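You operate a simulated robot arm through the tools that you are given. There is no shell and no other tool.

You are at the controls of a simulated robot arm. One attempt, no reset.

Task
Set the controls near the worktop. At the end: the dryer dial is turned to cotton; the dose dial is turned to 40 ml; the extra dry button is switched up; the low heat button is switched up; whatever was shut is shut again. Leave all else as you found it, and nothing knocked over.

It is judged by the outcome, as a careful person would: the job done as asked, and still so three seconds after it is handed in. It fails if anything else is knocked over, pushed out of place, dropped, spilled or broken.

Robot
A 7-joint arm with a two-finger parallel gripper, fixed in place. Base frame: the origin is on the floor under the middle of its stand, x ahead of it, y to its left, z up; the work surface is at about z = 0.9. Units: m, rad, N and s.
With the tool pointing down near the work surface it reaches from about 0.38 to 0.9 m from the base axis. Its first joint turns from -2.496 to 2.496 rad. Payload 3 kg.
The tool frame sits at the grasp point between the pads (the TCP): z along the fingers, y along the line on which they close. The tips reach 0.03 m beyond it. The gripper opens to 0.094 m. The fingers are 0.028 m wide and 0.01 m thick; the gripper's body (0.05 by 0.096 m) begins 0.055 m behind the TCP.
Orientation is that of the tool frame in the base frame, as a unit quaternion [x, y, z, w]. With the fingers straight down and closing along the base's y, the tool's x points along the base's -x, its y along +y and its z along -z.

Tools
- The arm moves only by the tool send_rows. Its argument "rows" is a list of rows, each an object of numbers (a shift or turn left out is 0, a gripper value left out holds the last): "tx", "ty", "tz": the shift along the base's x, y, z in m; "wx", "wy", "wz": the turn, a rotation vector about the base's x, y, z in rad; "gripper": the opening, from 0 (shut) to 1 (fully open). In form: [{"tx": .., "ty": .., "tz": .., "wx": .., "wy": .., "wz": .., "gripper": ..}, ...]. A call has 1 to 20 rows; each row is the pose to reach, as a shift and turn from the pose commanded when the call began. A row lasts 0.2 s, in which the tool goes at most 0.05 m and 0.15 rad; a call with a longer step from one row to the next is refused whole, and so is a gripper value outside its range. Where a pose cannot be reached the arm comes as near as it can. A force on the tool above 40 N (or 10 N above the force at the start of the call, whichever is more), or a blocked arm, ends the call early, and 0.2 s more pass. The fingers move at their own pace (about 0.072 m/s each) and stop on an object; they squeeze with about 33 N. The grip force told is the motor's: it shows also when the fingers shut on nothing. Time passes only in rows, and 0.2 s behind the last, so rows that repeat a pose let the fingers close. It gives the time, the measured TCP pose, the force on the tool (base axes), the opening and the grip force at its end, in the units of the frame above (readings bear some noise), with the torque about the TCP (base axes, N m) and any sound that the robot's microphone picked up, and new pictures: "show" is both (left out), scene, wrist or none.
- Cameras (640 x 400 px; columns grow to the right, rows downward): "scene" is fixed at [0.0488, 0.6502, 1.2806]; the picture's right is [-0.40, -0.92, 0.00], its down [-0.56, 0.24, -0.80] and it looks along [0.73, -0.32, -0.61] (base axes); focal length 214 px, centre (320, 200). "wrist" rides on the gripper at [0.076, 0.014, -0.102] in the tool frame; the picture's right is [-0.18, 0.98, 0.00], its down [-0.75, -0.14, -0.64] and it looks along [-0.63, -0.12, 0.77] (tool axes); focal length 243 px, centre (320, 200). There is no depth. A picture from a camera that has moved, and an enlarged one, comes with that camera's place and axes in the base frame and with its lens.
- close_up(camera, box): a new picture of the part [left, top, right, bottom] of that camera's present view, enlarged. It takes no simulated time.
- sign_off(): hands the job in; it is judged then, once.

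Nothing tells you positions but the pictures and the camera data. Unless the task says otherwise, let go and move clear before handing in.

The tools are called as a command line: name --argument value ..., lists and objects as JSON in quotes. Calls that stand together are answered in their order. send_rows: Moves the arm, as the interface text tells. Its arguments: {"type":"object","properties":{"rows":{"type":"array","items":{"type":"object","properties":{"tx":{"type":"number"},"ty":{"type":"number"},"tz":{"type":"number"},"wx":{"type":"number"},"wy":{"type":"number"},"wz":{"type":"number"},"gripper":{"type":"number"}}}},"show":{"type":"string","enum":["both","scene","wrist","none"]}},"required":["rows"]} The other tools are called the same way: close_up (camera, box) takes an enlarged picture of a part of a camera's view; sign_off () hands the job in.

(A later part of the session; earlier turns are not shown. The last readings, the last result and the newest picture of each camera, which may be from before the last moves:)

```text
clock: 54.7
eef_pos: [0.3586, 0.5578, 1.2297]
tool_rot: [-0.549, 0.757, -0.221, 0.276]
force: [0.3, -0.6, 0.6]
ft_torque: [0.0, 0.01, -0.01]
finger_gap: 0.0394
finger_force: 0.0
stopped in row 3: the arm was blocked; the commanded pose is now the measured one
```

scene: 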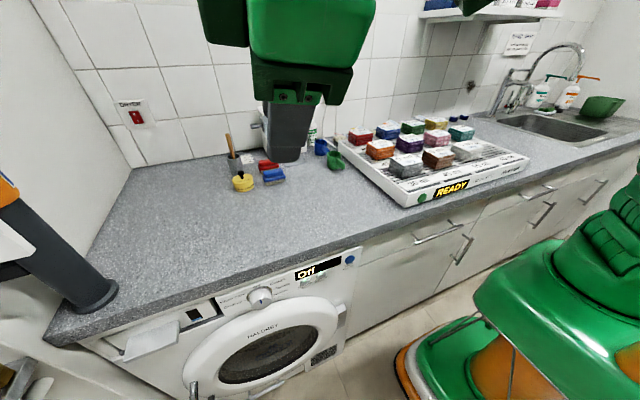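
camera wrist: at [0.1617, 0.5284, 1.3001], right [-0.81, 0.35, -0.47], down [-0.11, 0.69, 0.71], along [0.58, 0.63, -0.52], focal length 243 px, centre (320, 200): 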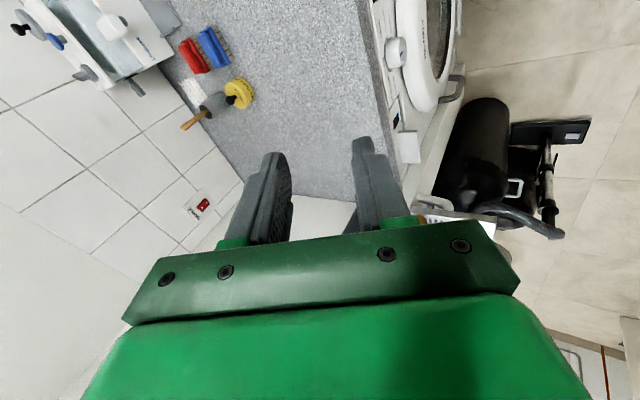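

send_rows --rows '[{"tx": 0.0}]' --show "both"

```text
clock: 55.1
eef_pos: [0.3599, 0.5576, 1.2311]
tool_rot: [-0.55, 0.756, -0.222, 0.277]
force: [0.3, -0.5, 0.5]
ft_torque: [0.0, -0.01, 0.0]
finger_gap: 0.0393
finger_force: 0.1
camera wrist: at [0.2613, 0.4933, 1.2859], right [-0.65, 0.47, -0.6], down [-0.14, 0.7, 0.7], along [0.74, 0.54, -0.39], focal length 243 px, centre (320, 200)
```

scene: 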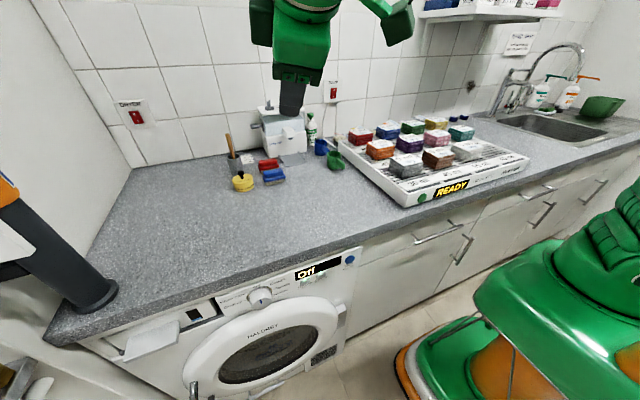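
wrist: 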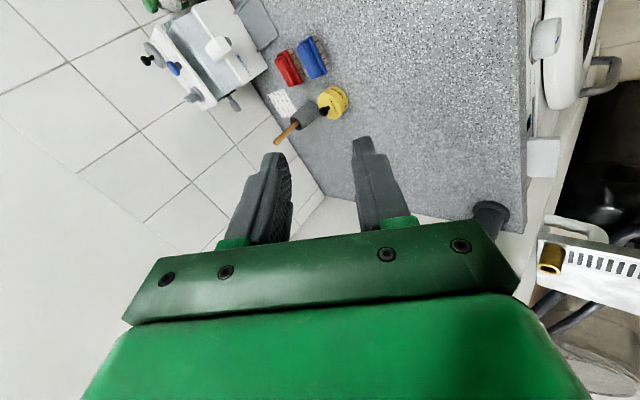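

I'll undo the tilt and go back to a plain tool-down pose, which the arm follows well, and then explore from a lower height where the wrist has more freedom.

send_rows --rows '[{"tx": -0.01, "wy": 0.08, "wx": 0.0}, {"tx": -0.02, "wy": 0.16}, {"tx": -0.03, "wy": 0.24}, {"tx": -0.04, "wy": 0.32}, {"tx": -0.05, "wy": 0.4}]' --show "none"

```text
clock: 56.3
eef_pos: [0.3072, 0.5583, 1.2315]
tool_rot: [-0.583, 0.796, -0.109, 0.122]
force: [-0.6, 0.6, 0.2]
ft_torque: [0.02, 0.01, -0.01]
finger_gap: 0.0398
finger_force: 0.1
```

Reducing the tilt is followed exactly, so the block depends on the sideways tilt. New plan: use the default tool roll (camera on the near side) with only about 30° of tilt toward the panel, which also gives a direct camera view of it.

send_rows --rows '[{"tx": -0.01, "ty": 0.004, "tz": -0.005, "wx": 0.0234, "wy": 0.0262, "wz": -0.1252}, {"tx": -0.02, "ty": 0.008, "tz": -0.01, "wx": 0.0468, "wy": 0.0524, "wz": -0.2504}, {"tx": -0.03, "ty": 0.012, "tz": -0.015, "wx": 0.0702, "wy": 0.0786, "wz": -0.3756}, {"tx": -0.04, "ty": 0.016, "tz": -0.02, "wx": 0.0936, "wy": 0.1048, "wz": -0.5008}, {"tx": -0.05, "ty": 0.02, "tz": -0.025, "wx": 0.117, "wy": 0.131, "wz": -0.626}, {"tx": -0.06, "ty": 0.024, "tz": -0.03, "wx": 0.1404, "wy": 0.1572, "wz": -0.7512}, {"tx": -0.07, "ty": 0.028, "tz": -0.035, "wx": 0.1638, "wy": 0.1834, "wz": -0.8764}, {"tx": -0.08, "ty": 0.032, "tz": -0.04, "wx": 0.1872, "wy": 0.2096, "wz": -1.0016}, {"tx": -0.09, "ty": 0.036, "tz": -0.045, "wx": 0.2106, "wy": 0.2358, "wz": -1.1268}, {"tx": -0.1, "ty": 0.04, "tz": -0.05, "wx": 0.234, "wy": 0.262, "wz": -1.252}]' --show "both"

```text
clock: 58.5
eef_pos: [0.2072, 0.5991, 1.1814]
tool_rot: [0.002, 1.0, 0.0, 0.001]
force: [0.3, 0.2, -0.2]
ft_torque: [0.02, 0.0, 0.01]
finger_gap: 0.0394
finger_force: 0.0
camera wrist: at [0.1298, 0.6134, 1.285], right [0.19, 0.98, 0.0], down [0.75, -0.14, 0.64], along [0.63, -0.12, -0.77], focal length 243 px, centre (320, 200)
```

scene: 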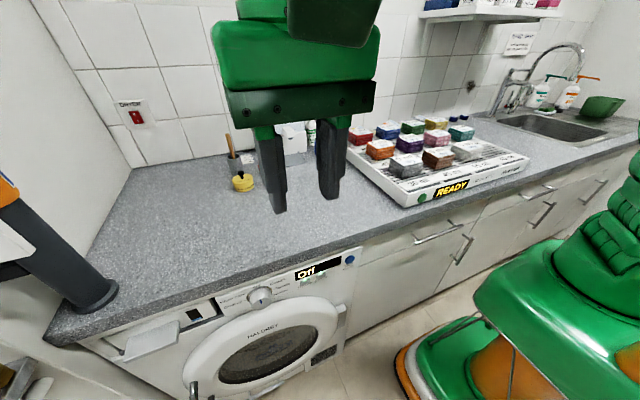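
wrist: 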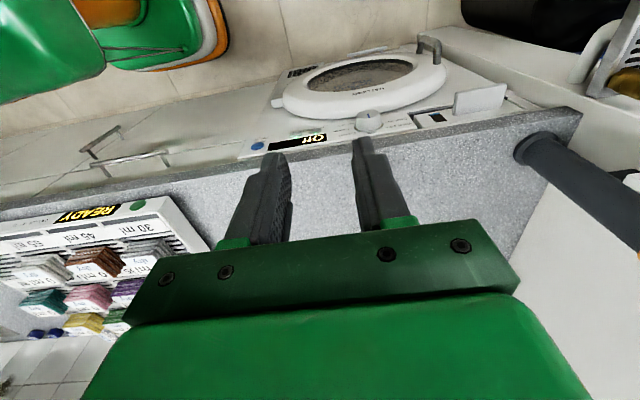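

The default posture tracks perfectly and the dryer panel is visible at the top of the wrist view (upside down). I'll zoom in on it.

close_up --camera "wrist" --box '[230, 90, 454, 160]'

close_up --camera "wrist" --box '[330, 85, 458, 165]'

```text
2.86 times, centred on (342, 125) of wrist
camera zoom: at [0.1298, 0.6134, 1.285], right [0.19, 0.98, 0.0], down [0.75, -0.14, 0.64], along [0.63, -0.12, -0.77], focal length 693 px, centre (257, 414)
```

zoom: 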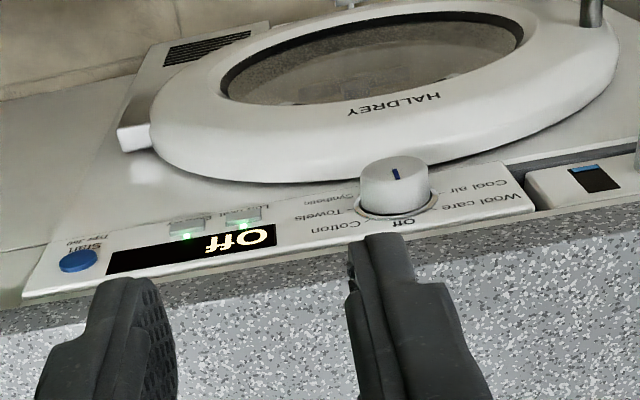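

```text
5.00 times, centred on (394, 125) of wrist
camera zoom: at [0.1298, 0.6134, 1.285], right [0.19, 0.98, 0.0], down [0.75, -0.14, 0.64], along [0.63, -0.12, -0.77], focal length 1213 px, centre (-50, 575)
```

zoom: 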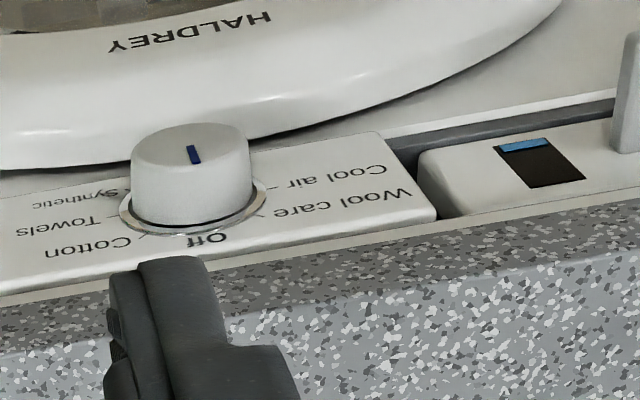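

The panel is readable: Off at the top, Cotton the next mark clockwise (seen from the front). I put the dial at about (0.365, 0.676, 0.77). I'll lower in front of the counter, then tilt about 30° toward the panel.

send_rows --rows '[{"tx": -0.015, "tz": -0.03}, {"tx": -0.03, "tz": -0.06}, {"tx": -0.04, "tz": -0.1}, {"tx": -0.045, "tz": -0.14}, {"tx": -0.05, "tz": -0.18}, {"tx": -0.05, "tz": -0.22}, {"tx": -0.05, "tz": -0.24}]' --show "none"

send_rows --rows '[{"wy": -0.05}, {"wy": -0.1}, {"wy": -0.15}, {"wy": -0.2}, {"wy": -0.25}, {"wy": -0.3}, {"wy": -0.35}]' --show "both"

```text
clock: 60.1
eef_pos: [0.1576, 0.5982, 0.9434]
tool_rot: [0.0, 1.0, 0.001, 0.002]
force: [-0.6, -0.6, 0.8]
ft_torque: [0.0, 0.03, -0.02]
finger_gap: 0.0395
finger_force: 0.0
```

```text
clock: 61.9
eef_pos: [0.2116, 0.6018, 0.9614]
tool_rot: [0.085, 0.991, 0.02, 0.104]
force: [-0.3, -0.3, 0.8]
ft_torque: [-0.02, 0.01, 0.01]
finger_gap: 0.0397
finger_force: 0.1
stopped in row 7: the arm was blocked; the commanded pose is now the measured one
camera wrist: at [0.1181, 0.6278, 1.0472], right [0.34, 0.94, 0.09], down [0.57, -0.28, 0.77], along [0.75, -0.21, -0.63], focal length 243 px, centre (320, 200)
```

scene: 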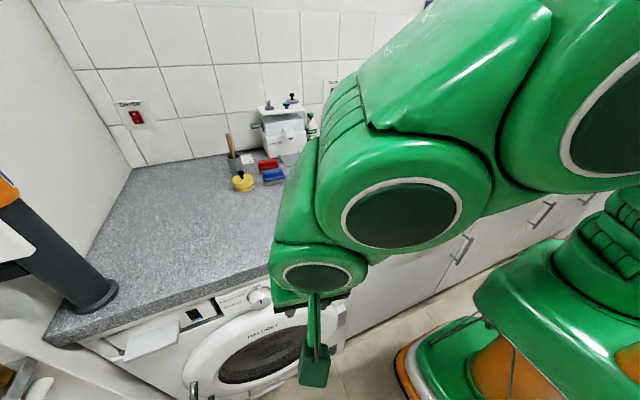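
wrist: 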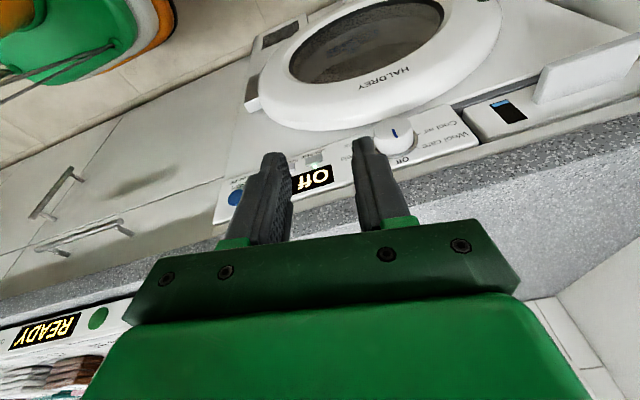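

The scene view shows the elbow lagging off to the right, so the arm's redundancy is badly placed here and the sideways tilt jams. I'll undo the tilt, go back up to the starting area, and then swing around the base with the tool yawing along, so that the first joint carries the motion.

send_rows --rows '[{"tx": -0.01, "wx": -0.013, "wy": 0.07, "wz": 0.057}, {"tx": -0.02, "tz": 0.01, "wx": -0.026, "wy": 0.14, "wz": 0.113}, {"tx": -0.03, "tz": 0.02, "wx": -0.04, "wy": 0.208, "wz": 0.17}, {"tx": -0.03, "tz": 0.06, "wx": -0.04, "wy": 0.208, "wz": 0.17}, {"tx": -0.02, "tz": 0.1, "wx": -0.04, "wy": 0.208, "wz": 0.17}, {"tx": -0.01, "tz": 0.14, "wx": -0.04, "wy": 0.208, "wz": 0.17}, {"tx": 0.0, "tz": 0.18, "wx": -0.04, "wy": 0.208, "wz": 0.17}, {"tx": 0.01, "tz": 0.22, "wx": -0.04, "wy": 0.208, "wz": 0.17}, {"tx": 0.02, "ty": -0.01, "tz": 0.25, "wx": -0.04, "wy": 0.208, "wz": 0.17}]' --show "scene"

```text
clock: 63.9
eef_pos: [0.229, 0.5936, 1.2119]
tool_rot: [-0.004, 1.0, 0.001, 0.004]
force: [-0.2, 0.7, -1.0]
ft_torque: [-0.02, 0.03, -0.01]
finger_gap: 0.0394
finger_force: 0.1
```

scene: 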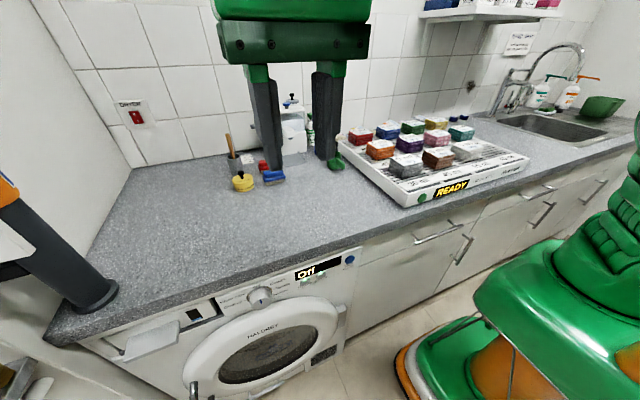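

send_rows --rows '[{"tx": 0.022, "ty": -0.033}, {"tx": 0.044, "ty": -0.066}, {"tx": 0.066, "ty": -0.1}, {"tx": 0.09, "ty": -0.135}, {"tx": 0.113, "ty": -0.17}, {"tx": 0.136, "ty": -0.205}, {"tx": 0.16, "ty": -0.24}, {"tx": 0.183, "ty": -0.275}, {"tx": 0.2, "ty": -0.305}, {"tx": 0.214, "ty": -0.325}]' --show "both"

```text
clock: 66.1
eef_pos: [0.4418, 0.2655, 1.213]
tool_rot: [-0.003, 1.0, 0.002, 0.004]
force: [-0.1, -0.3, 0.7]
ft_torque: [0.03, 0.02, -0.01]
finger_gap: 0.0394
finger_force: 0.1
camera wrist: at [0.3649, 0.2806, 1.3151], right [0.18, 0.98, 0.0], down [0.75, -0.14, 0.65], along [0.64, -0.11, -0.76], focal length 243 px, centre (320, 200)
```

scene: 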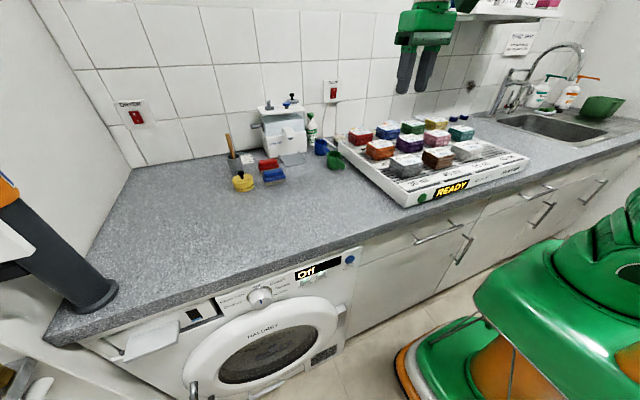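
wrist: 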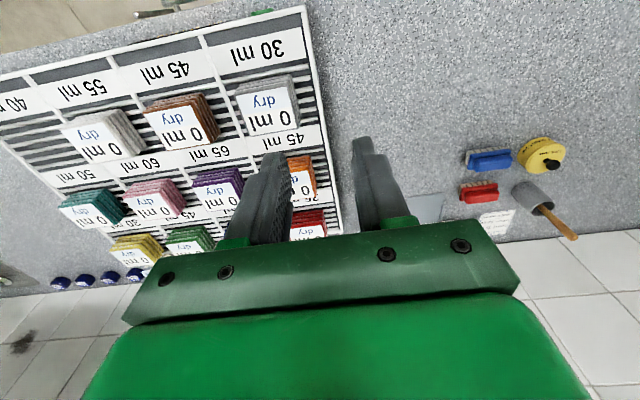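

Now swing about the base by 45° with the tool yawing along, so only the first joint should move.

send_rows --rows '[{"tx": -0.0248, "ty": 0.0375, "wz": 0.0873}, {"tx": -0.0527, "ty": 0.0727, "wz": 0.1745}, {"tx": -0.0837, "ty": 0.1053, "wz": 0.2618}, {"tx": -0.1174, "ty": 0.1351, "wz": 0.3491}, {"tx": -0.1535, "ty": 0.1619, "wz": 0.4363}, {"tx": -0.1919, "ty": 0.1854, "wz": 0.5236}, {"tx": -0.2321, "ty": 0.2054, "wz": 0.6109}, {"tx": -0.274, "ty": 0.2219, "wz": 0.6981}, {"tx": -0.3171, "ty": 0.2347, "wz": 0.7854}]' --show "both"

```text
clock: 68.3
eef_pos: [0.1535, 0.5121, 1.2108]
tool_rot: [-0.362, 0.928, 0.051, -0.072]
force: [-0.1, 0.2, -1.0]
ft_torque: [-0.04, -0.04, 0.02]
finger_gap: 0.0394
finger_force: 0.1
stopped in row 9: the arm was blocked; the commanded pose is now the measured one
camera wrist: at [0.1047, 0.4674, 1.3221], right [-0.52, 0.85, 0.13], down [0.75, 0.38, 0.54], along [0.41, 0.37, -0.83], focal length 243 px, centre (320, 200)
```

scene: 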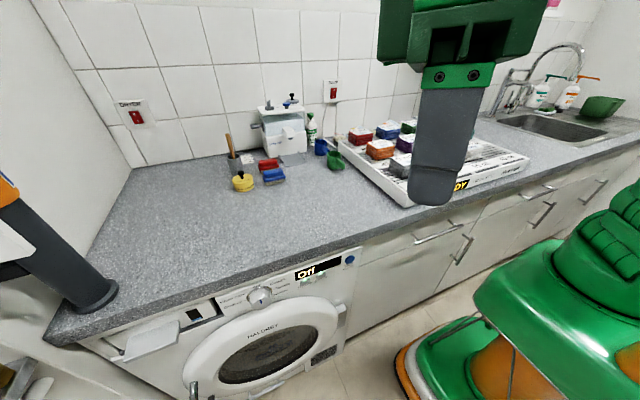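
wrist: 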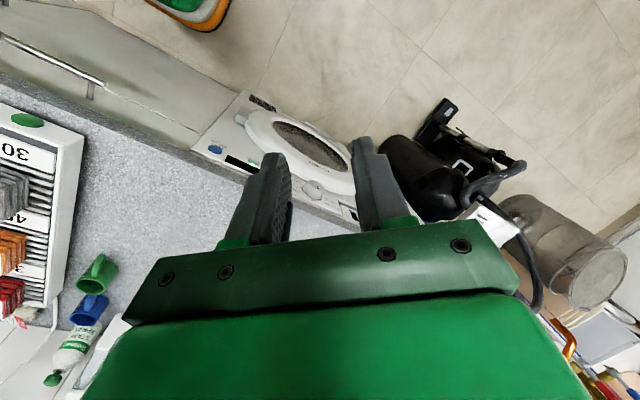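

The block again happens only when the wrist end moves toward small x near (0.1, 0.6) — close to where the scene camera sits at (0.05, 0.65), so there may well be a physical stand there. I'll keep the wrist at x > 0.15 and use a 30° tilt with the tool closer to the counter.

send_rows --rows '[{"tx": 0.02, "ty": 0.01, "tz": 0.0, "wx": -0.0174, "wy": -0.0246, "wz": -0.1237}, {"tx": 0.04, "ty": 0.02, "tz": 0.0, "wx": -0.0348, "wy": -0.0492, "wz": -0.2473}, {"tx": 0.06, "ty": 0.03, "tz": 0.0, "wx": -0.0523, "wy": -0.0738, "wz": -0.371}, {"tx": 0.08, "ty": 0.045, "tz": -0.01, "wx": -0.0697, "wy": -0.0984, "wz": -0.4947}, {"tx": 0.1, "ty": 0.06, "tz": -0.02, "wx": -0.0871, "wy": -0.123, "wz": -0.6183}, {"tx": 0.1165, "ty": 0.068, "tz": -0.04, "wx": -0.1045, "wy": -0.1476, "wz": -0.742}]' --show "none"

send_rows --rows '[{"tx": 0.01, "tz": 0.0, "wy": -0.09}, {"tx": 0.02, "tz": 0.0, "wy": -0.18}, {"tx": 0.03, "tz": 0.0, "wy": -0.27}, {"tx": 0.04, "tz": 0.0, "wy": -0.36}, {"tx": 0.05, "tz": 0.0, "wy": -0.45}, {"tx": 0.06, "tz": 0.0, "wy": -0.5236}]' --show "both"

```text
clock: 69.7
eef_pos: [0.2677, 0.5797, 1.1701]
tool_rot: [-0.001, 1.0, -0.004, 0.003]
force: [-0.5, -0.3, -0.1]
ft_torque: [-0.03, -0.02, 0.02]
finger_gap: 0.0395
finger_force: 0.0
```

```text
clock: 71.1
eef_pos: [0.3259, 0.5799, 1.1714]
tool_rot: [-0.001, 0.965, -0.005, 0.26]
force: [-0.3, -0.5, 0.1]
ft_torque: [-0.02, 0.0, 0.03]
finger_gap: 0.0395
finger_force: 0.0
camera wrist: at [0.2083, 0.5948, 1.2214], right [0.16, 0.98, 0.08], down [0.33, -0.13, 0.94], along [0.93, -0.12, -0.34], focal length 243 px, centre (320, 200)
```

scene: 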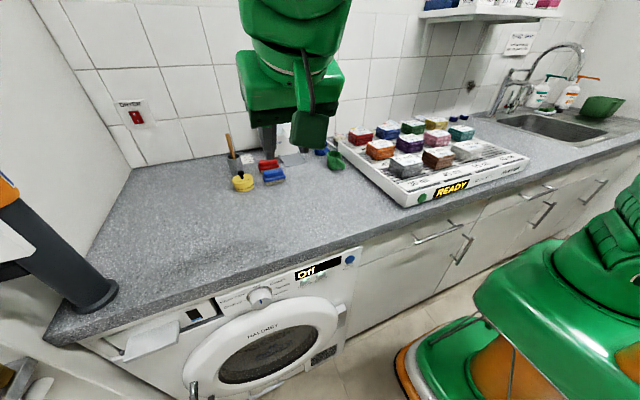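
wrist: 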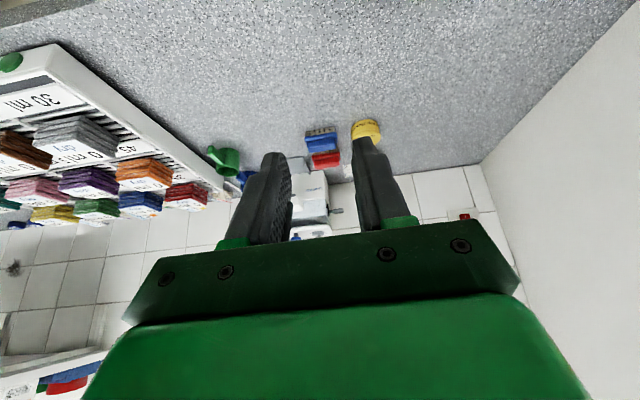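

The 30° tilt works with the wrist kept at larger x. Now I'll back off in x a little and descend in front of the counter edge to view the panel closely.

send_rows --rows '[{"tx": -0.02, "ty": 0.005, "tz": -0.02}, {"tx": -0.035, "ty": 0.01, "tz": -0.05}, {"tx": -0.04, "ty": 0.015, "tz": -0.09}, {"tx": -0.04, "ty": 0.02, "tz": -0.13}, {"tx": -0.04, "ty": 0.02, "tz": -0.17}, {"tx": -0.04, "ty": 0.02, "tz": -0.21}, {"tx": -0.04, "ty": 0.02, "tz": -0.25}]' --show "both"

close_up --camera "wrist" --box '[200, 20, 440, 170]'

```text
clock: 72.7
eef_pos: [0.2837, 0.5996, 0.9214]
tool_rot: [-0.004, 0.965, -0.003, 0.264]
force: [0.2, 0.2, 0.2]
ft_torque: [0.0, 0.0, -0.03]
finger_gap: 0.0396
finger_force: 0.1
camera wrist: at [0.1663, 0.6139, 0.9718], right [0.15, 0.98, 0.08], down [0.32, -0.13, 0.94], along [0.93, -0.12, -0.34], focal length 243 px, centre (320, 200)
```

scene: 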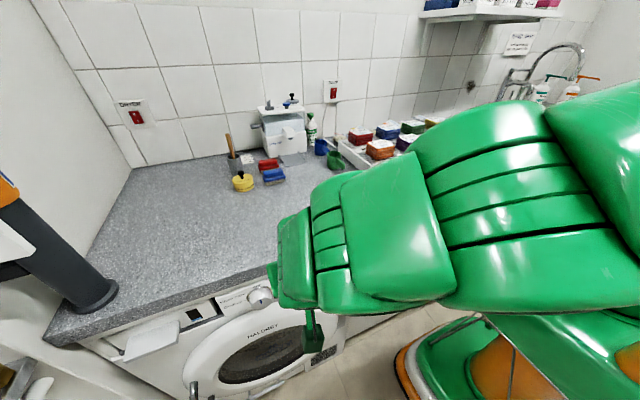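
wrist: 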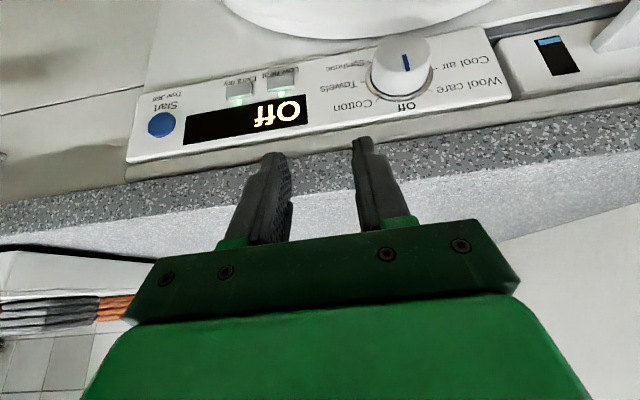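

```text
2.67 times, centred on (320, 95) of wrist
camera zoom: at [0.1663, 0.6139, 0.9718], right [0.15, 0.98, 0.08], down [0.32, -0.13, 0.94], along [0.93, -0.12, -0.34], focal length 647 px, centre (320, 480)
```

zoom: 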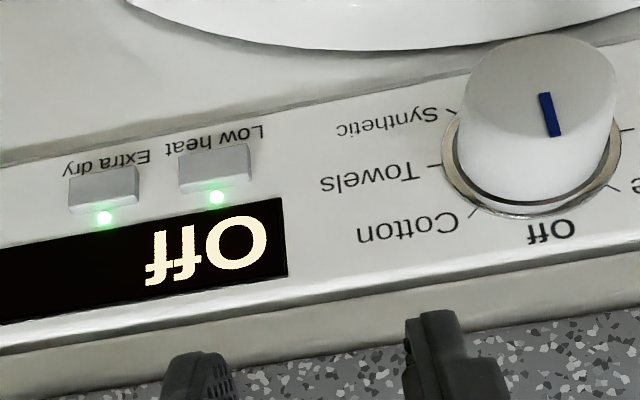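

The panel is now clearly visible: both buttons' green lights are on. I'll zoom further into the buttons and into the counter edge to get the geometry right before approaching.

close_up --camera "wrist" --box '[216, 60, 312, 120]'

close_up --camera "wrist" --box '[60, 100, 260, 225]'

close_up --camera "wrist" --box '[330, 20, 490, 120]'

```text
6.67 times, centred on (264, 90) of wrist
camera zoom: at [0.1663, 0.6139, 0.9718], right [0.15, 0.98, 0.08], down [0.32, -0.13, 0.94], along [0.93, -0.12, -0.34], focal length 1618 px, centre (693, 933)
```

zoom: 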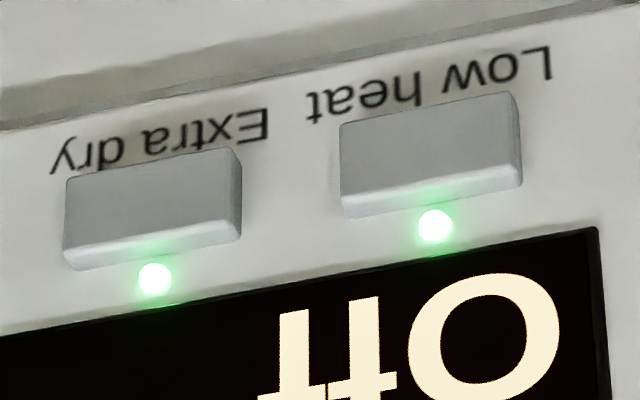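

```text
3.20 times, centred on (160, 162) of wrist
camera zoom: at [0.1663, 0.6139, 0.9718], right [0.15, 0.98, 0.08], down [0.32, -0.13, 0.94], along [0.93, -0.12, -0.34], focal length 776 px, centre (832, 320)
```

zoom: 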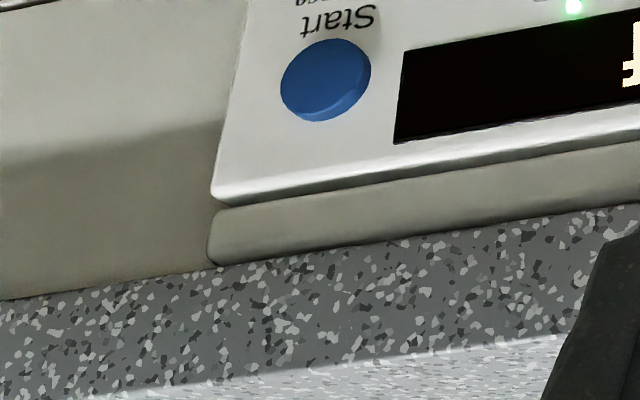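

```text
4.00 times, centred on (410, 70) of wrist
camera zoom: at [0.1663, 0.6139, 0.9718], right [0.15, 0.98, 0.08], down [0.32, -0.13, 0.94], along [0.93, -0.12, -0.34], focal length 970 px, centre (-40, 720)
```

zoom: 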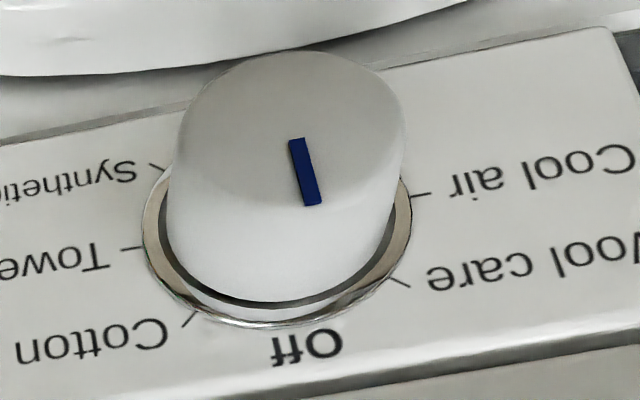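

Geometry is now clear: panel plane x≈0.345, dial centre (y 0.671, z 0.802), about 45 mm across with its face at x≈0.32, marks every 45° (Cotton 45° clockwise from Off); buttons at y≈0.565 and 0.523, z≈0.785. I'll open the fingers and move in front of the dial.

send_rows --rows '[{"ty": 0.02, "tz": -0.01, "gripper": 0.72}, {"ty": 0.04, "tz": -0.025, "gripper": 0.72}, {"ty": 0.06, "tz": -0.045, "gripper": 0.72}, {"ty": 0.0714, "tz": -0.065, "gripper": 0.72}, {"ty": 0.0714, "tz": -0.08, "gripper": 0.72}]' --show "both"

close_up --camera "wrist" --box '[200, 60, 440, 210]'

```text
clock: 73.9
eef_pos: [0.2854, 0.6716, 0.8402]
tool_rot: [-0.001, 0.966, -0.005, 0.26]
force: [0.7, 0.2, 0.7]
ft_torque: [0.0, -0.01, -0.01]
finger_gap: 0.0678
finger_force: 0.2
camera wrist: at [0.1681, 0.6862, 0.8914], right [0.16, 0.98, 0.08], down [0.33, -0.13, 0.94], along [0.93, -0.12, -0.34], focal length 243 px, centre (320, 200)
```

scene: 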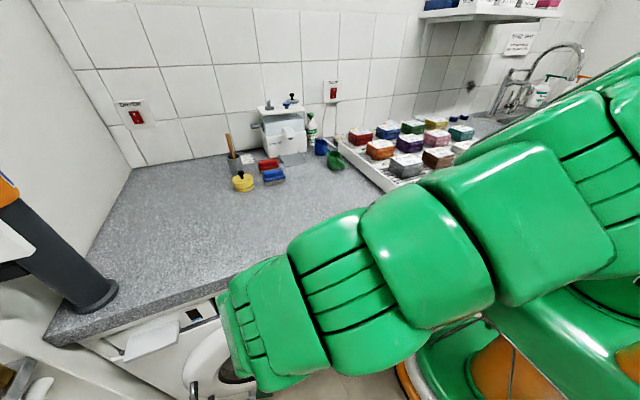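
wrist: 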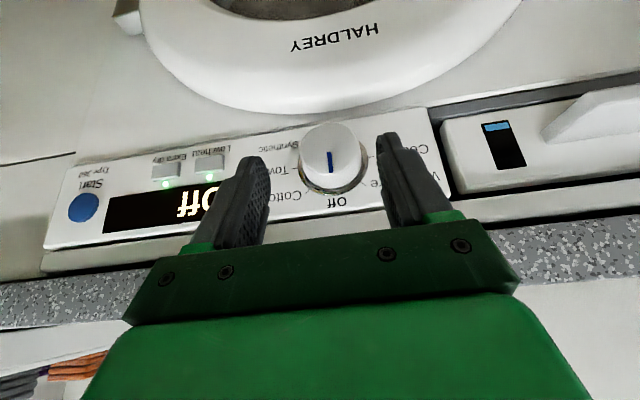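

```text
2.67 times, centred on (320, 135) of wrist
camera zoom: at [0.1681, 0.6862, 0.8914], right [0.16, 0.98, 0.08], down [0.33, -0.13, 0.94], along [0.93, -0.12, -0.34], focal length 647 px, centre (320, 373)
```

zoom: 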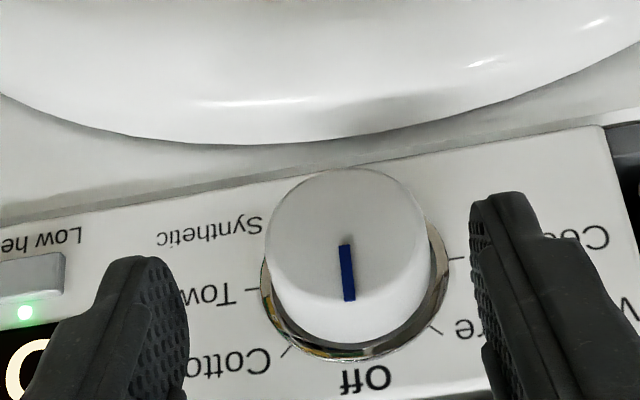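

The fingers straddle the dial nicely. Refining with both views: dial centre about y 0.675, z 0.795. I'll ease forward and down onto it, checking midway.

send_rows --rows '[{"tx": 0.005, "ty": 0.004, "tz": -0.008}, {"tx": 0.01, "ty": 0.004, "tz": -0.016}, {"tx": 0.015, "ty": 0.004, "tz": -0.022}]' --show "wrist"

close_up --camera "wrist" --box '[200, 80, 440, 230]'

```text
clock: 74.7
eef_pos: [0.3016, 0.6748, 0.819]
tool_rot: [-0.002, 0.965, -0.004, 0.26]
force: [0.7, 0.7, -0.4]
ft_torque: [-0.01, 0.0, -0.01]
finger_gap: 0.0678
finger_force: 0.1
camera wrist: at [0.1832, 0.6904, 0.8698], right [0.16, 0.98, 0.08], down [0.33, -0.13, 0.94], along [0.93, -0.12, -0.34], focal length 243 px, centre (320, 200)
```

wrist: 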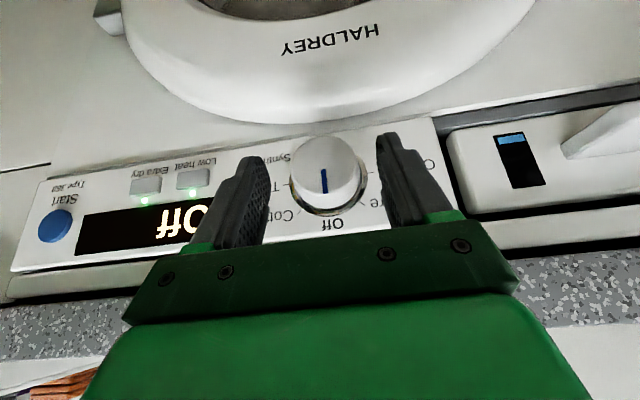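

```text
2.67 times, centred on (320, 155) of wrist
camera zoom: at [0.1832, 0.6904, 0.8698], right [0.16, 0.98, 0.08], down [0.33, -0.13, 0.94], along [0.93, -0.12, -0.34], focal length 647 px, centre (320, 320)
```

zoom: 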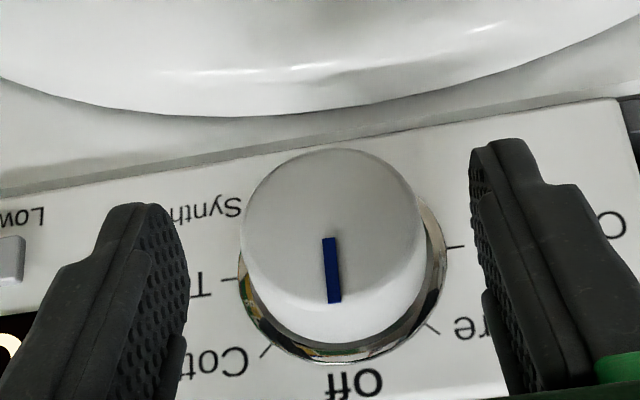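

send_rows --rows '[{"tx": 0.006, "ty": 0.001, "tz": -0.004}, {"tx": 0.0115, "ty": 0.0015, "tz": -0.007}, {"tx": 0.0115, "ty": 0.0015, "tz": -0.007}]' --show "wrist"

close_up --camera "wrist" --box '[200, 80, 440, 230]'

```text
clock: 75.5
eef_pos: [0.3137, 0.6766, 0.8117]
tool_rot: [-0.002, 0.966, -0.004, 0.259]
force: [-0.2, 0.8, -0.4]
ft_torque: [0.03, -0.01, -0.01]
finger_gap: 0.0678
finger_force: 0.0
camera wrist: at [0.1946, 0.6921, 0.8627], right [0.16, 0.98, 0.08], down [0.33, -0.13, 0.94], along [0.93, -0.12, -0.34], focal length 243 px, centre (320, 200)
```

wrist: 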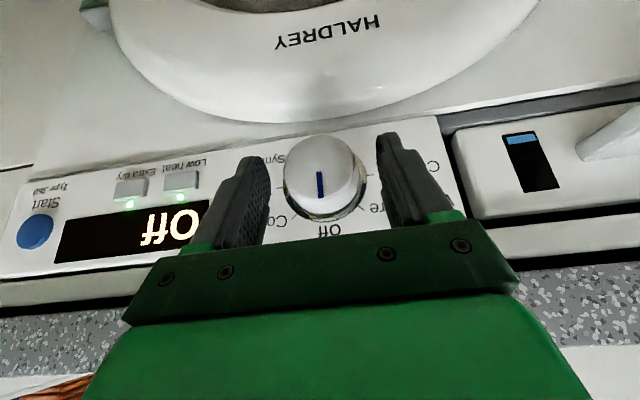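

```text
2.67 times, centred on (320, 155) of wrist
camera zoom: at [0.1946, 0.6921, 0.8627], right [0.16, 0.98, 0.08], down [0.33, -0.13, 0.94], along [0.93, -0.12, -0.34], focal length 647 px, centre (320, 320)
```

zoom: 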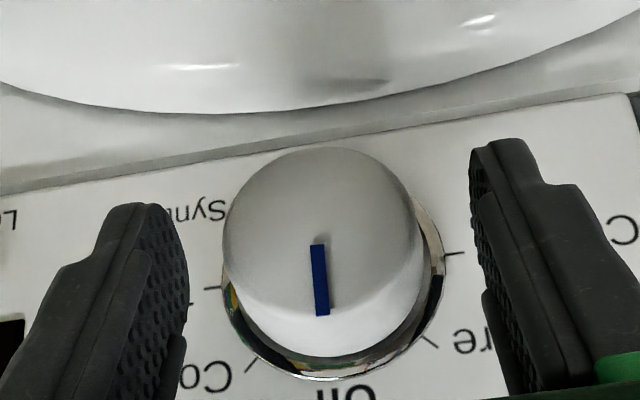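

The dial is centred between the pads. Closing on it.

send_rows --rows '[{"gripper": 0.6}, {"gripper": 0.52}, {"gripper": 0.46}, {"gripper": 0.42}, {"gripper": 0.4}]' --show "wrist"

close_up --camera "wrist" --box '[200, 80, 440, 230]'

```text
clock: 76.7
eef_pos: [0.3127, 0.6762, 0.8111]
tool_rot: [-0.001, 0.966, -0.005, 0.26]
force: [-4.6, -20.5, -0.2]
ft_torque: [-0.47, 0.04, -0.53]
finger_gap: 0.0493
finger_force: 9.8
camera wrist: at [0.1946, 0.6916, 0.8625], right [0.16, 0.98, 0.08], down [0.33, -0.13, 0.94], along [0.93, -0.12, -0.34], focal length 243 px, centre (320, 200)
```

wrist: 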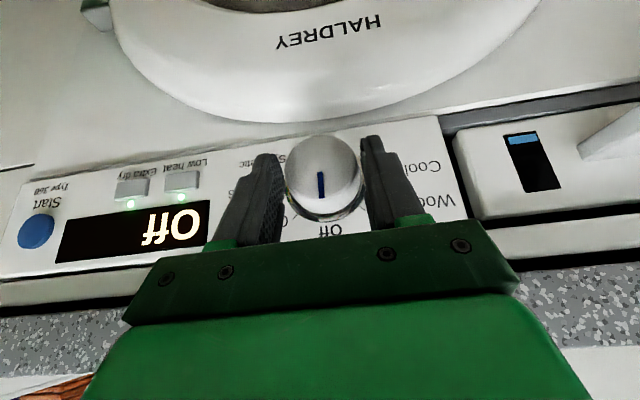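

```text
2.67 times, centred on (320, 155) of wrist
camera zoom: at [0.1946, 0.6916, 0.8625], right [0.16, 0.98, 0.08], down [0.33, -0.13, 0.94], along [0.93, -0.12, -0.34], focal length 647 px, centre (320, 320)
```

zoom: 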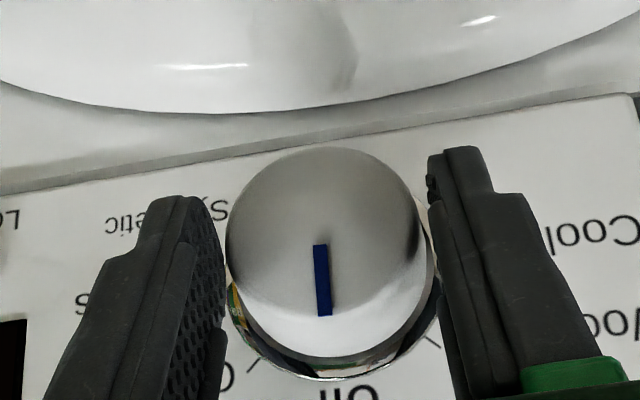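

The -y finger touched first and pushes sideways (20 N), so I'll shift the hand slightly toward -y to centre the grip, then finish closing.

send_rows --rows '[{"ty": -0.0012, "gripper": 0.5}, {"ty": -0.0025, "gripper": 0.48}, {"ty": -0.0025, "gripper": 0.44}, {"ty": -0.0025, "gripper": 0.42}, {"ty": -0.0025, "gripper": 0.4}]' --show "wrist"

close_up --camera "wrist" --box '[200, 80, 440, 230]'

```text
clock: 77.9
eef_pos: [0.3141, 0.6755, 0.8123]
tool_rot: [-0.002, 0.965, -0.004, 0.261]
force: [4.7, 8.9, 0.0]
ft_torque: [0.21, -0.23, 0.46]
finger_gap: 0.0468
finger_force: 44.6
camera wrist: at [0.1945, 0.6902, 0.8632], right [0.16, 0.98, 0.08], down [0.33, -0.13, 0.94], along [0.93, -0.12, -0.34], focal length 243 px, centre (320, 200)
```

wrist: 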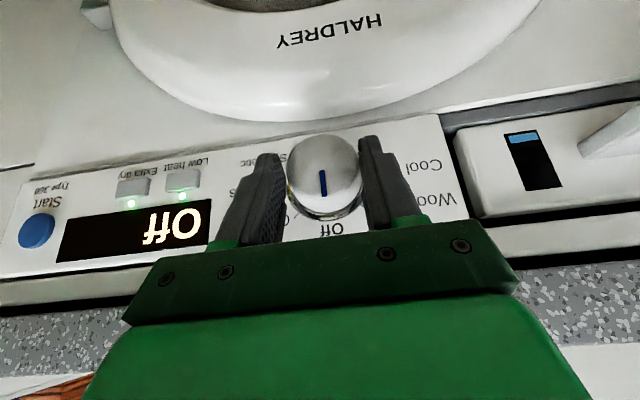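

```text
2.67 times, centred on (320, 155) of wrist
camera zoom: at [0.1945, 0.6902, 0.8632], right [0.16, 0.98, 0.08], down [0.33, -0.13, 0.94], along [0.93, -0.12, -0.34], focal length 647 px, centre (320, 320)
```

zoom: 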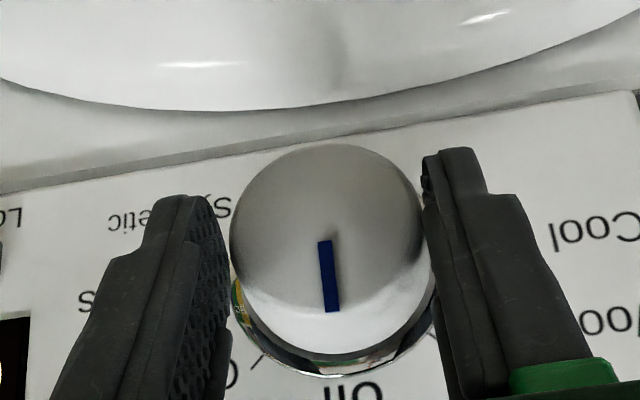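

The dial is gripped (46.8 mm) and centred at y≈0.6755. Now I'll turn it clockwise about its own axis, the first half first.

send_rows --rows '[{"ty": -0.0013, "tz": -0.0001, "wx": 0.1309}, {"ty": -0.003, "tz": -0.0006, "wx": 0.2618}, {"ty": -0.0051, "tz": -0.0013, "wx": 0.3927}]' --show "wrist"

close_up --camera "wrist" --box '[200, 80, 440, 230]'

```text
clock: 78.9
eef_pos: [0.3135, 0.6672, 0.8098]
tool_rot: [0.051, 0.948, 0.182, 0.257]
force: [-4.1, -9.4, 5.1]
ft_torque: [-0.14, -0.04, 0.16]
finger_gap: 0.0472
finger_force: 44.7
stopped in row 3: the force on the tool passed its limit at 43 N (the readings are from after the stop); the commanded pose is now the measured one
camera wrist: at [0.1951, 0.6626, 0.8625], right [0.16, 0.88, 0.45], down [0.33, -0.48, 0.82], along [0.93, 0.01, -0.36], focal length 243 px, centre (320, 200)
```

wrist: 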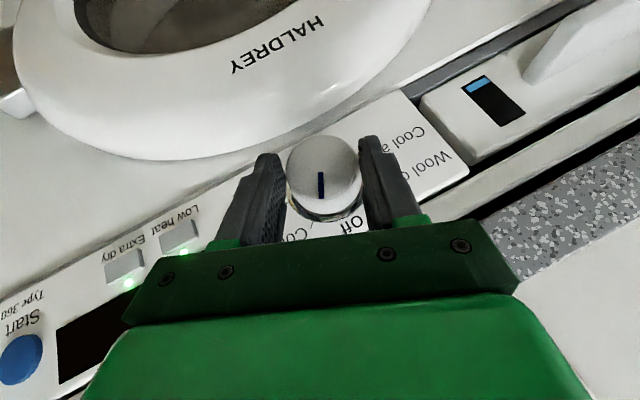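

```text
2.67 times, centred on (320, 155) of wrist
camera zoom: at [0.1951, 0.6626, 0.8625], right [0.16, 0.88, 0.45], down [0.33, -0.48, 0.82], along [0.93, 0.01, -0.36], focal length 647 px, centre (320, 320)
```

zoom: 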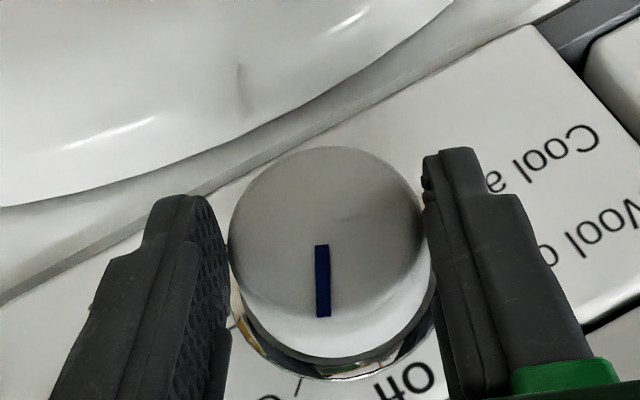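

The dial is turning without slip (about 22° so far); the side force shows its axis is a little lower (z≈0.79) than I assumed. I'll continue the remaining 23° with the corrected pivot.

send_rows --rows '[{"ty": -0.0025, "tz": -0.001, "wx": 0.1047}, {"ty": -0.0044, "tz": -0.0021, "wx": 0.2094}, {"ty": -0.0062, "tz": -0.0035, "wx": 0.3142}, {"ty": -0.0077, "tz": -0.0049, "wx": 0.4067}]' --show "wrist"

close_up --camera "wrist" --box '[200, 80, 440, 230]'

```text
clock: 79.9
eef_pos: [0.3127, 0.6595, 0.8042]
tool_rot: [0.102, 0.892, 0.37, 0.241]
force: [-11.8, -9.8, -1.8]
ft_torque: [-0.17, 0.22, -0.74]
finger_gap: 0.0471
finger_force: 44.5
camera wrist: at [0.195, 0.6345, 0.8514], right [0.16, 0.63, 0.76], down [0.33, -0.76, 0.56], along [0.93, 0.16, -0.33], focal length 243 px, centre (320, 200)
```

wrist: 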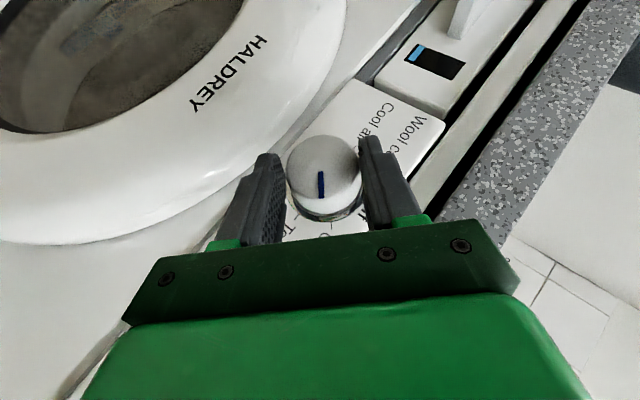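

```text
2.67 times, centred on (320, 155) of wrist
camera zoom: at [0.195, 0.6345, 0.8514], right [0.16, 0.63, 0.76], down [0.33, -0.76, 0.56], along [0.93, 0.16, -0.33], focal length 647 px, centre (320, 320)
```

zoom: 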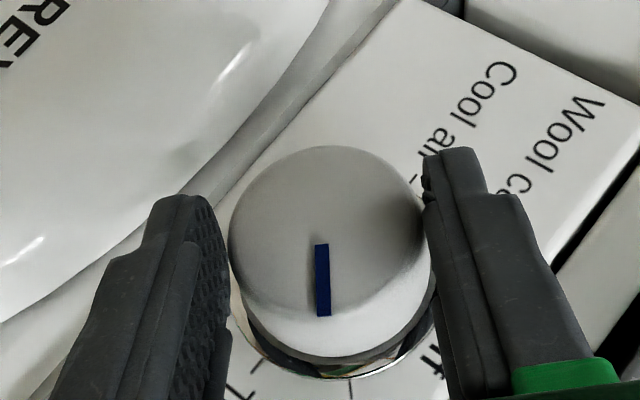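

The tool has turned 45°. I'll open the fingers and see whether the dial stays on Cotton.

send_rows --rows '[{"gripper": 0.55}, {"gripper": 0.65}, {"gripper": 0.72}, {"gripper": 0.72}]' --show "wrist"

close_up --camera "wrist" --box '[200, 80, 440, 230]'

```text
clock: 80.9
eef_pos: [0.3126, 0.6592, 0.8053]
tool_rot: [0.102, 0.892, 0.37, 0.24]
force: [-1.0, 0.0, -0.3]
ft_torque: [-0.01, 0.0, 0.01]
finger_gap: 0.0676
finger_force: 0.0
camera wrist: at [0.1953, 0.6348, 0.8515], right [0.16, 0.63, 0.76], down [0.33, -0.76, 0.56], along [0.93, 0.16, -0.33], focal length 243 px, centre (320, 200)
```

wrist: 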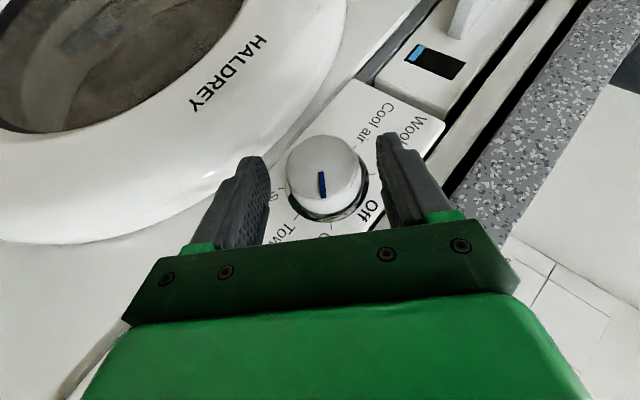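

```text
2.67 times, centred on (320, 155) of wrist
camera zoom: at [0.1953, 0.6348, 0.8515], right [0.16, 0.63, 0.76], down [0.33, -0.76, 0.56], along [0.93, 0.16, -0.33], focal length 647 px, centre (320, 320)
```

zoom: 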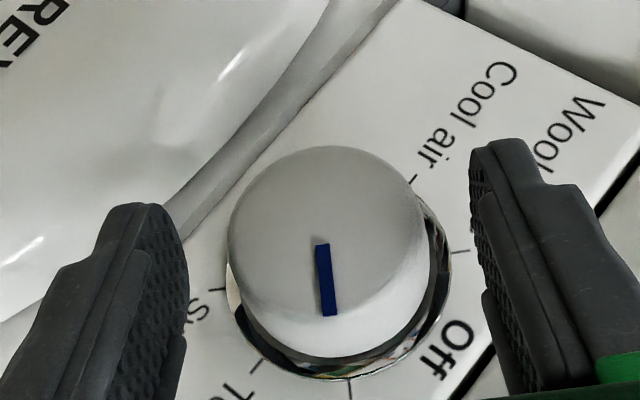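

The dial stays with its mark toward Cotton. I'll back the fingers straight off the dial and turn the tool upright again to view the panel.

send_rows --rows '[{"tx": -0.012, "tz": 0.002}, {"tx": -0.024, "tz": 0.006}, {"tx": -0.03, "tz": 0.02}]' --show "none"

send_rows --rows '[{"tz": 0.01, "ty": -0.01, "wx": -0.13}, {"tz": 0.02, "ty": -0.02, "wx": -0.26}, {"tz": 0.03, "ty": -0.03, "wx": -0.39}, {"tz": 0.04, "ty": -0.035, "wx": -0.52}, {"tz": 0.045, "ty": -0.04, "wx": -0.65}, {"tz": 0.05, "ty": -0.04, "wx": -0.786}]' --show "both"

close_up --camera "wrist" --box '[200, 20, 440, 170]'

```text
clock: 81.7
eef_pos: [0.2833, 0.6595, 0.8233]
tool_rot: [0.101, 0.892, 0.37, 0.24]
force: [0.1, 0.1, 0.0]
ft_torque: [0.0, 0.02, 0.0]
finger_gap: 0.0677
finger_force: 0.1
```

```text
clock: 83.1
eef_pos: [0.2819, 0.6207, 0.8762]
tool_rot: [0.0, 0.965, 0.0, 0.263]
force: [-0.1, -0.6, 0.5]
ft_torque: [-0.02, 0.0, -0.01]
finger_gap: 0.0679
finger_force: 0.0
camera wrist: at [0.164, 0.635, 0.9266], right [0.16, 0.98, 0.09], down [0.32, -0.14, 0.94], along [0.93, -0.12, -0.34], focal length 243 px, centre (320, 200)
```

scene: 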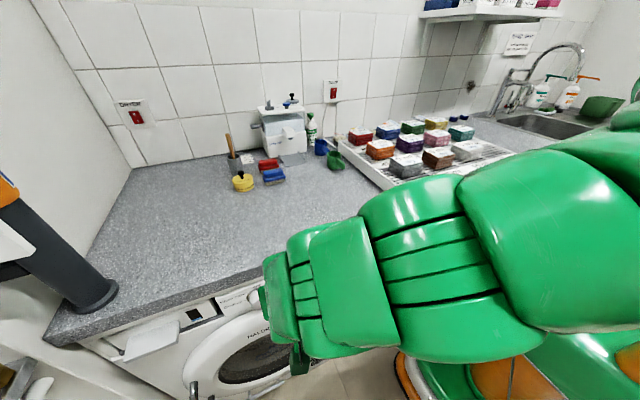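
wrist: 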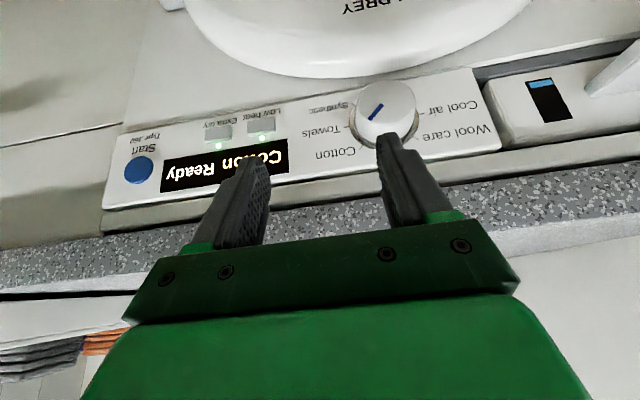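

```text
2.67 times, centred on (320, 95) of wrist
camera zoom: at [0.164, 0.635, 0.9266], right [0.16, 0.98, 0.09], down [0.32, -0.14, 0.94], along [0.93, -0.12, -0.34], focal length 647 px, centre (320, 480)
```

zoom: 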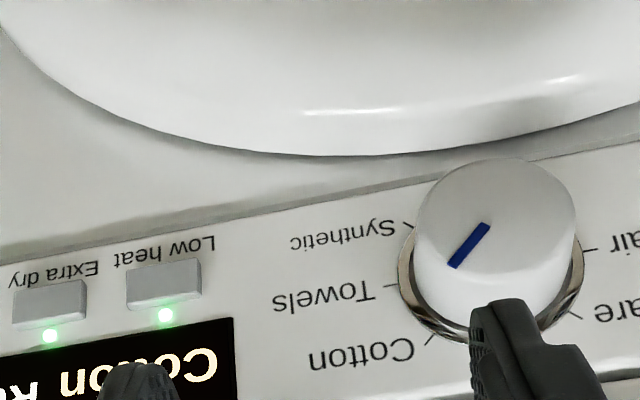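

The display now reads "Cotton Ready". Next the Low heat button: I'll shut the fingers and bring the tips in front of it, then look.

send_rows --rows '[{"ty": -0.02, "tz": -0.01, "gripper": 0.3}, {"ty": -0.04, "tz": -0.025, "gripper": 0.0}, {"ty": -0.0557, "tz": -0.045, "gripper": 0.0}, {"tx": 0.005, "ty": -0.0557, "tz": -0.065, "gripper": 0.0}, {"tx": 0.01, "ty": -0.0557, "tz": -0.0777, "gripper": 0.0}, {"tx": 0.01, "ty": -0.0557, "tz": -0.0777, "gripper": 0.0}]' --show "wrist"

close_up --camera "wrist" --box '[220, 80, 420, 205]'

```text
clock: 84.5
eef_pos: [0.2942, 0.5644, 0.797]
tool_rot: [0.002, 0.965, 0.001, 0.262]
force: [0.0, -0.3, 0.1]
ft_torque: [-0.04, 0.01, -0.03]
finger_gap: 0.0
finger_force: 33.2
camera wrist: at [0.1756, 0.5791, 0.8478], right [0.16, 0.98, 0.09], down [0.33, -0.14, 0.93], along [0.93, -0.12, -0.34], focal length 243 px, centre (320, 200)
```

wrist: 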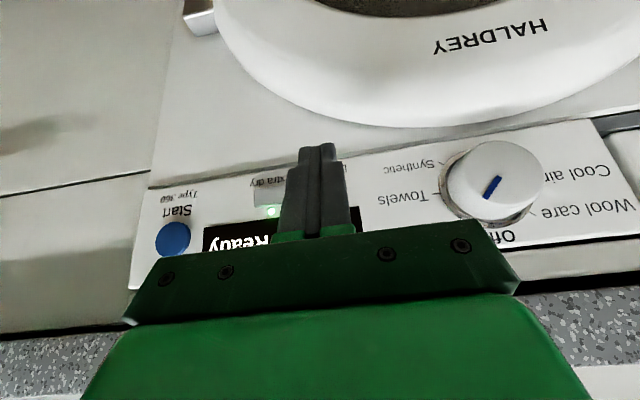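

```text
3.20 times, centred on (320, 142) of wrist
camera zoom: at [0.1756, 0.5791, 0.8478], right [0.16, 0.98, 0.09], down [0.33, -0.14, 0.93], along [0.93, -0.12, -0.34], focal length 776 px, centre (320, 384)
```

zoom: 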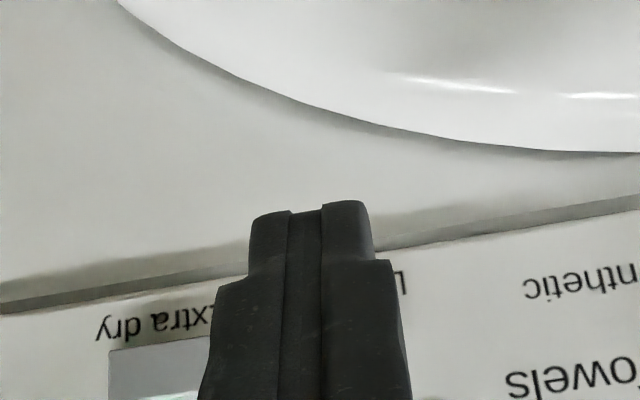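

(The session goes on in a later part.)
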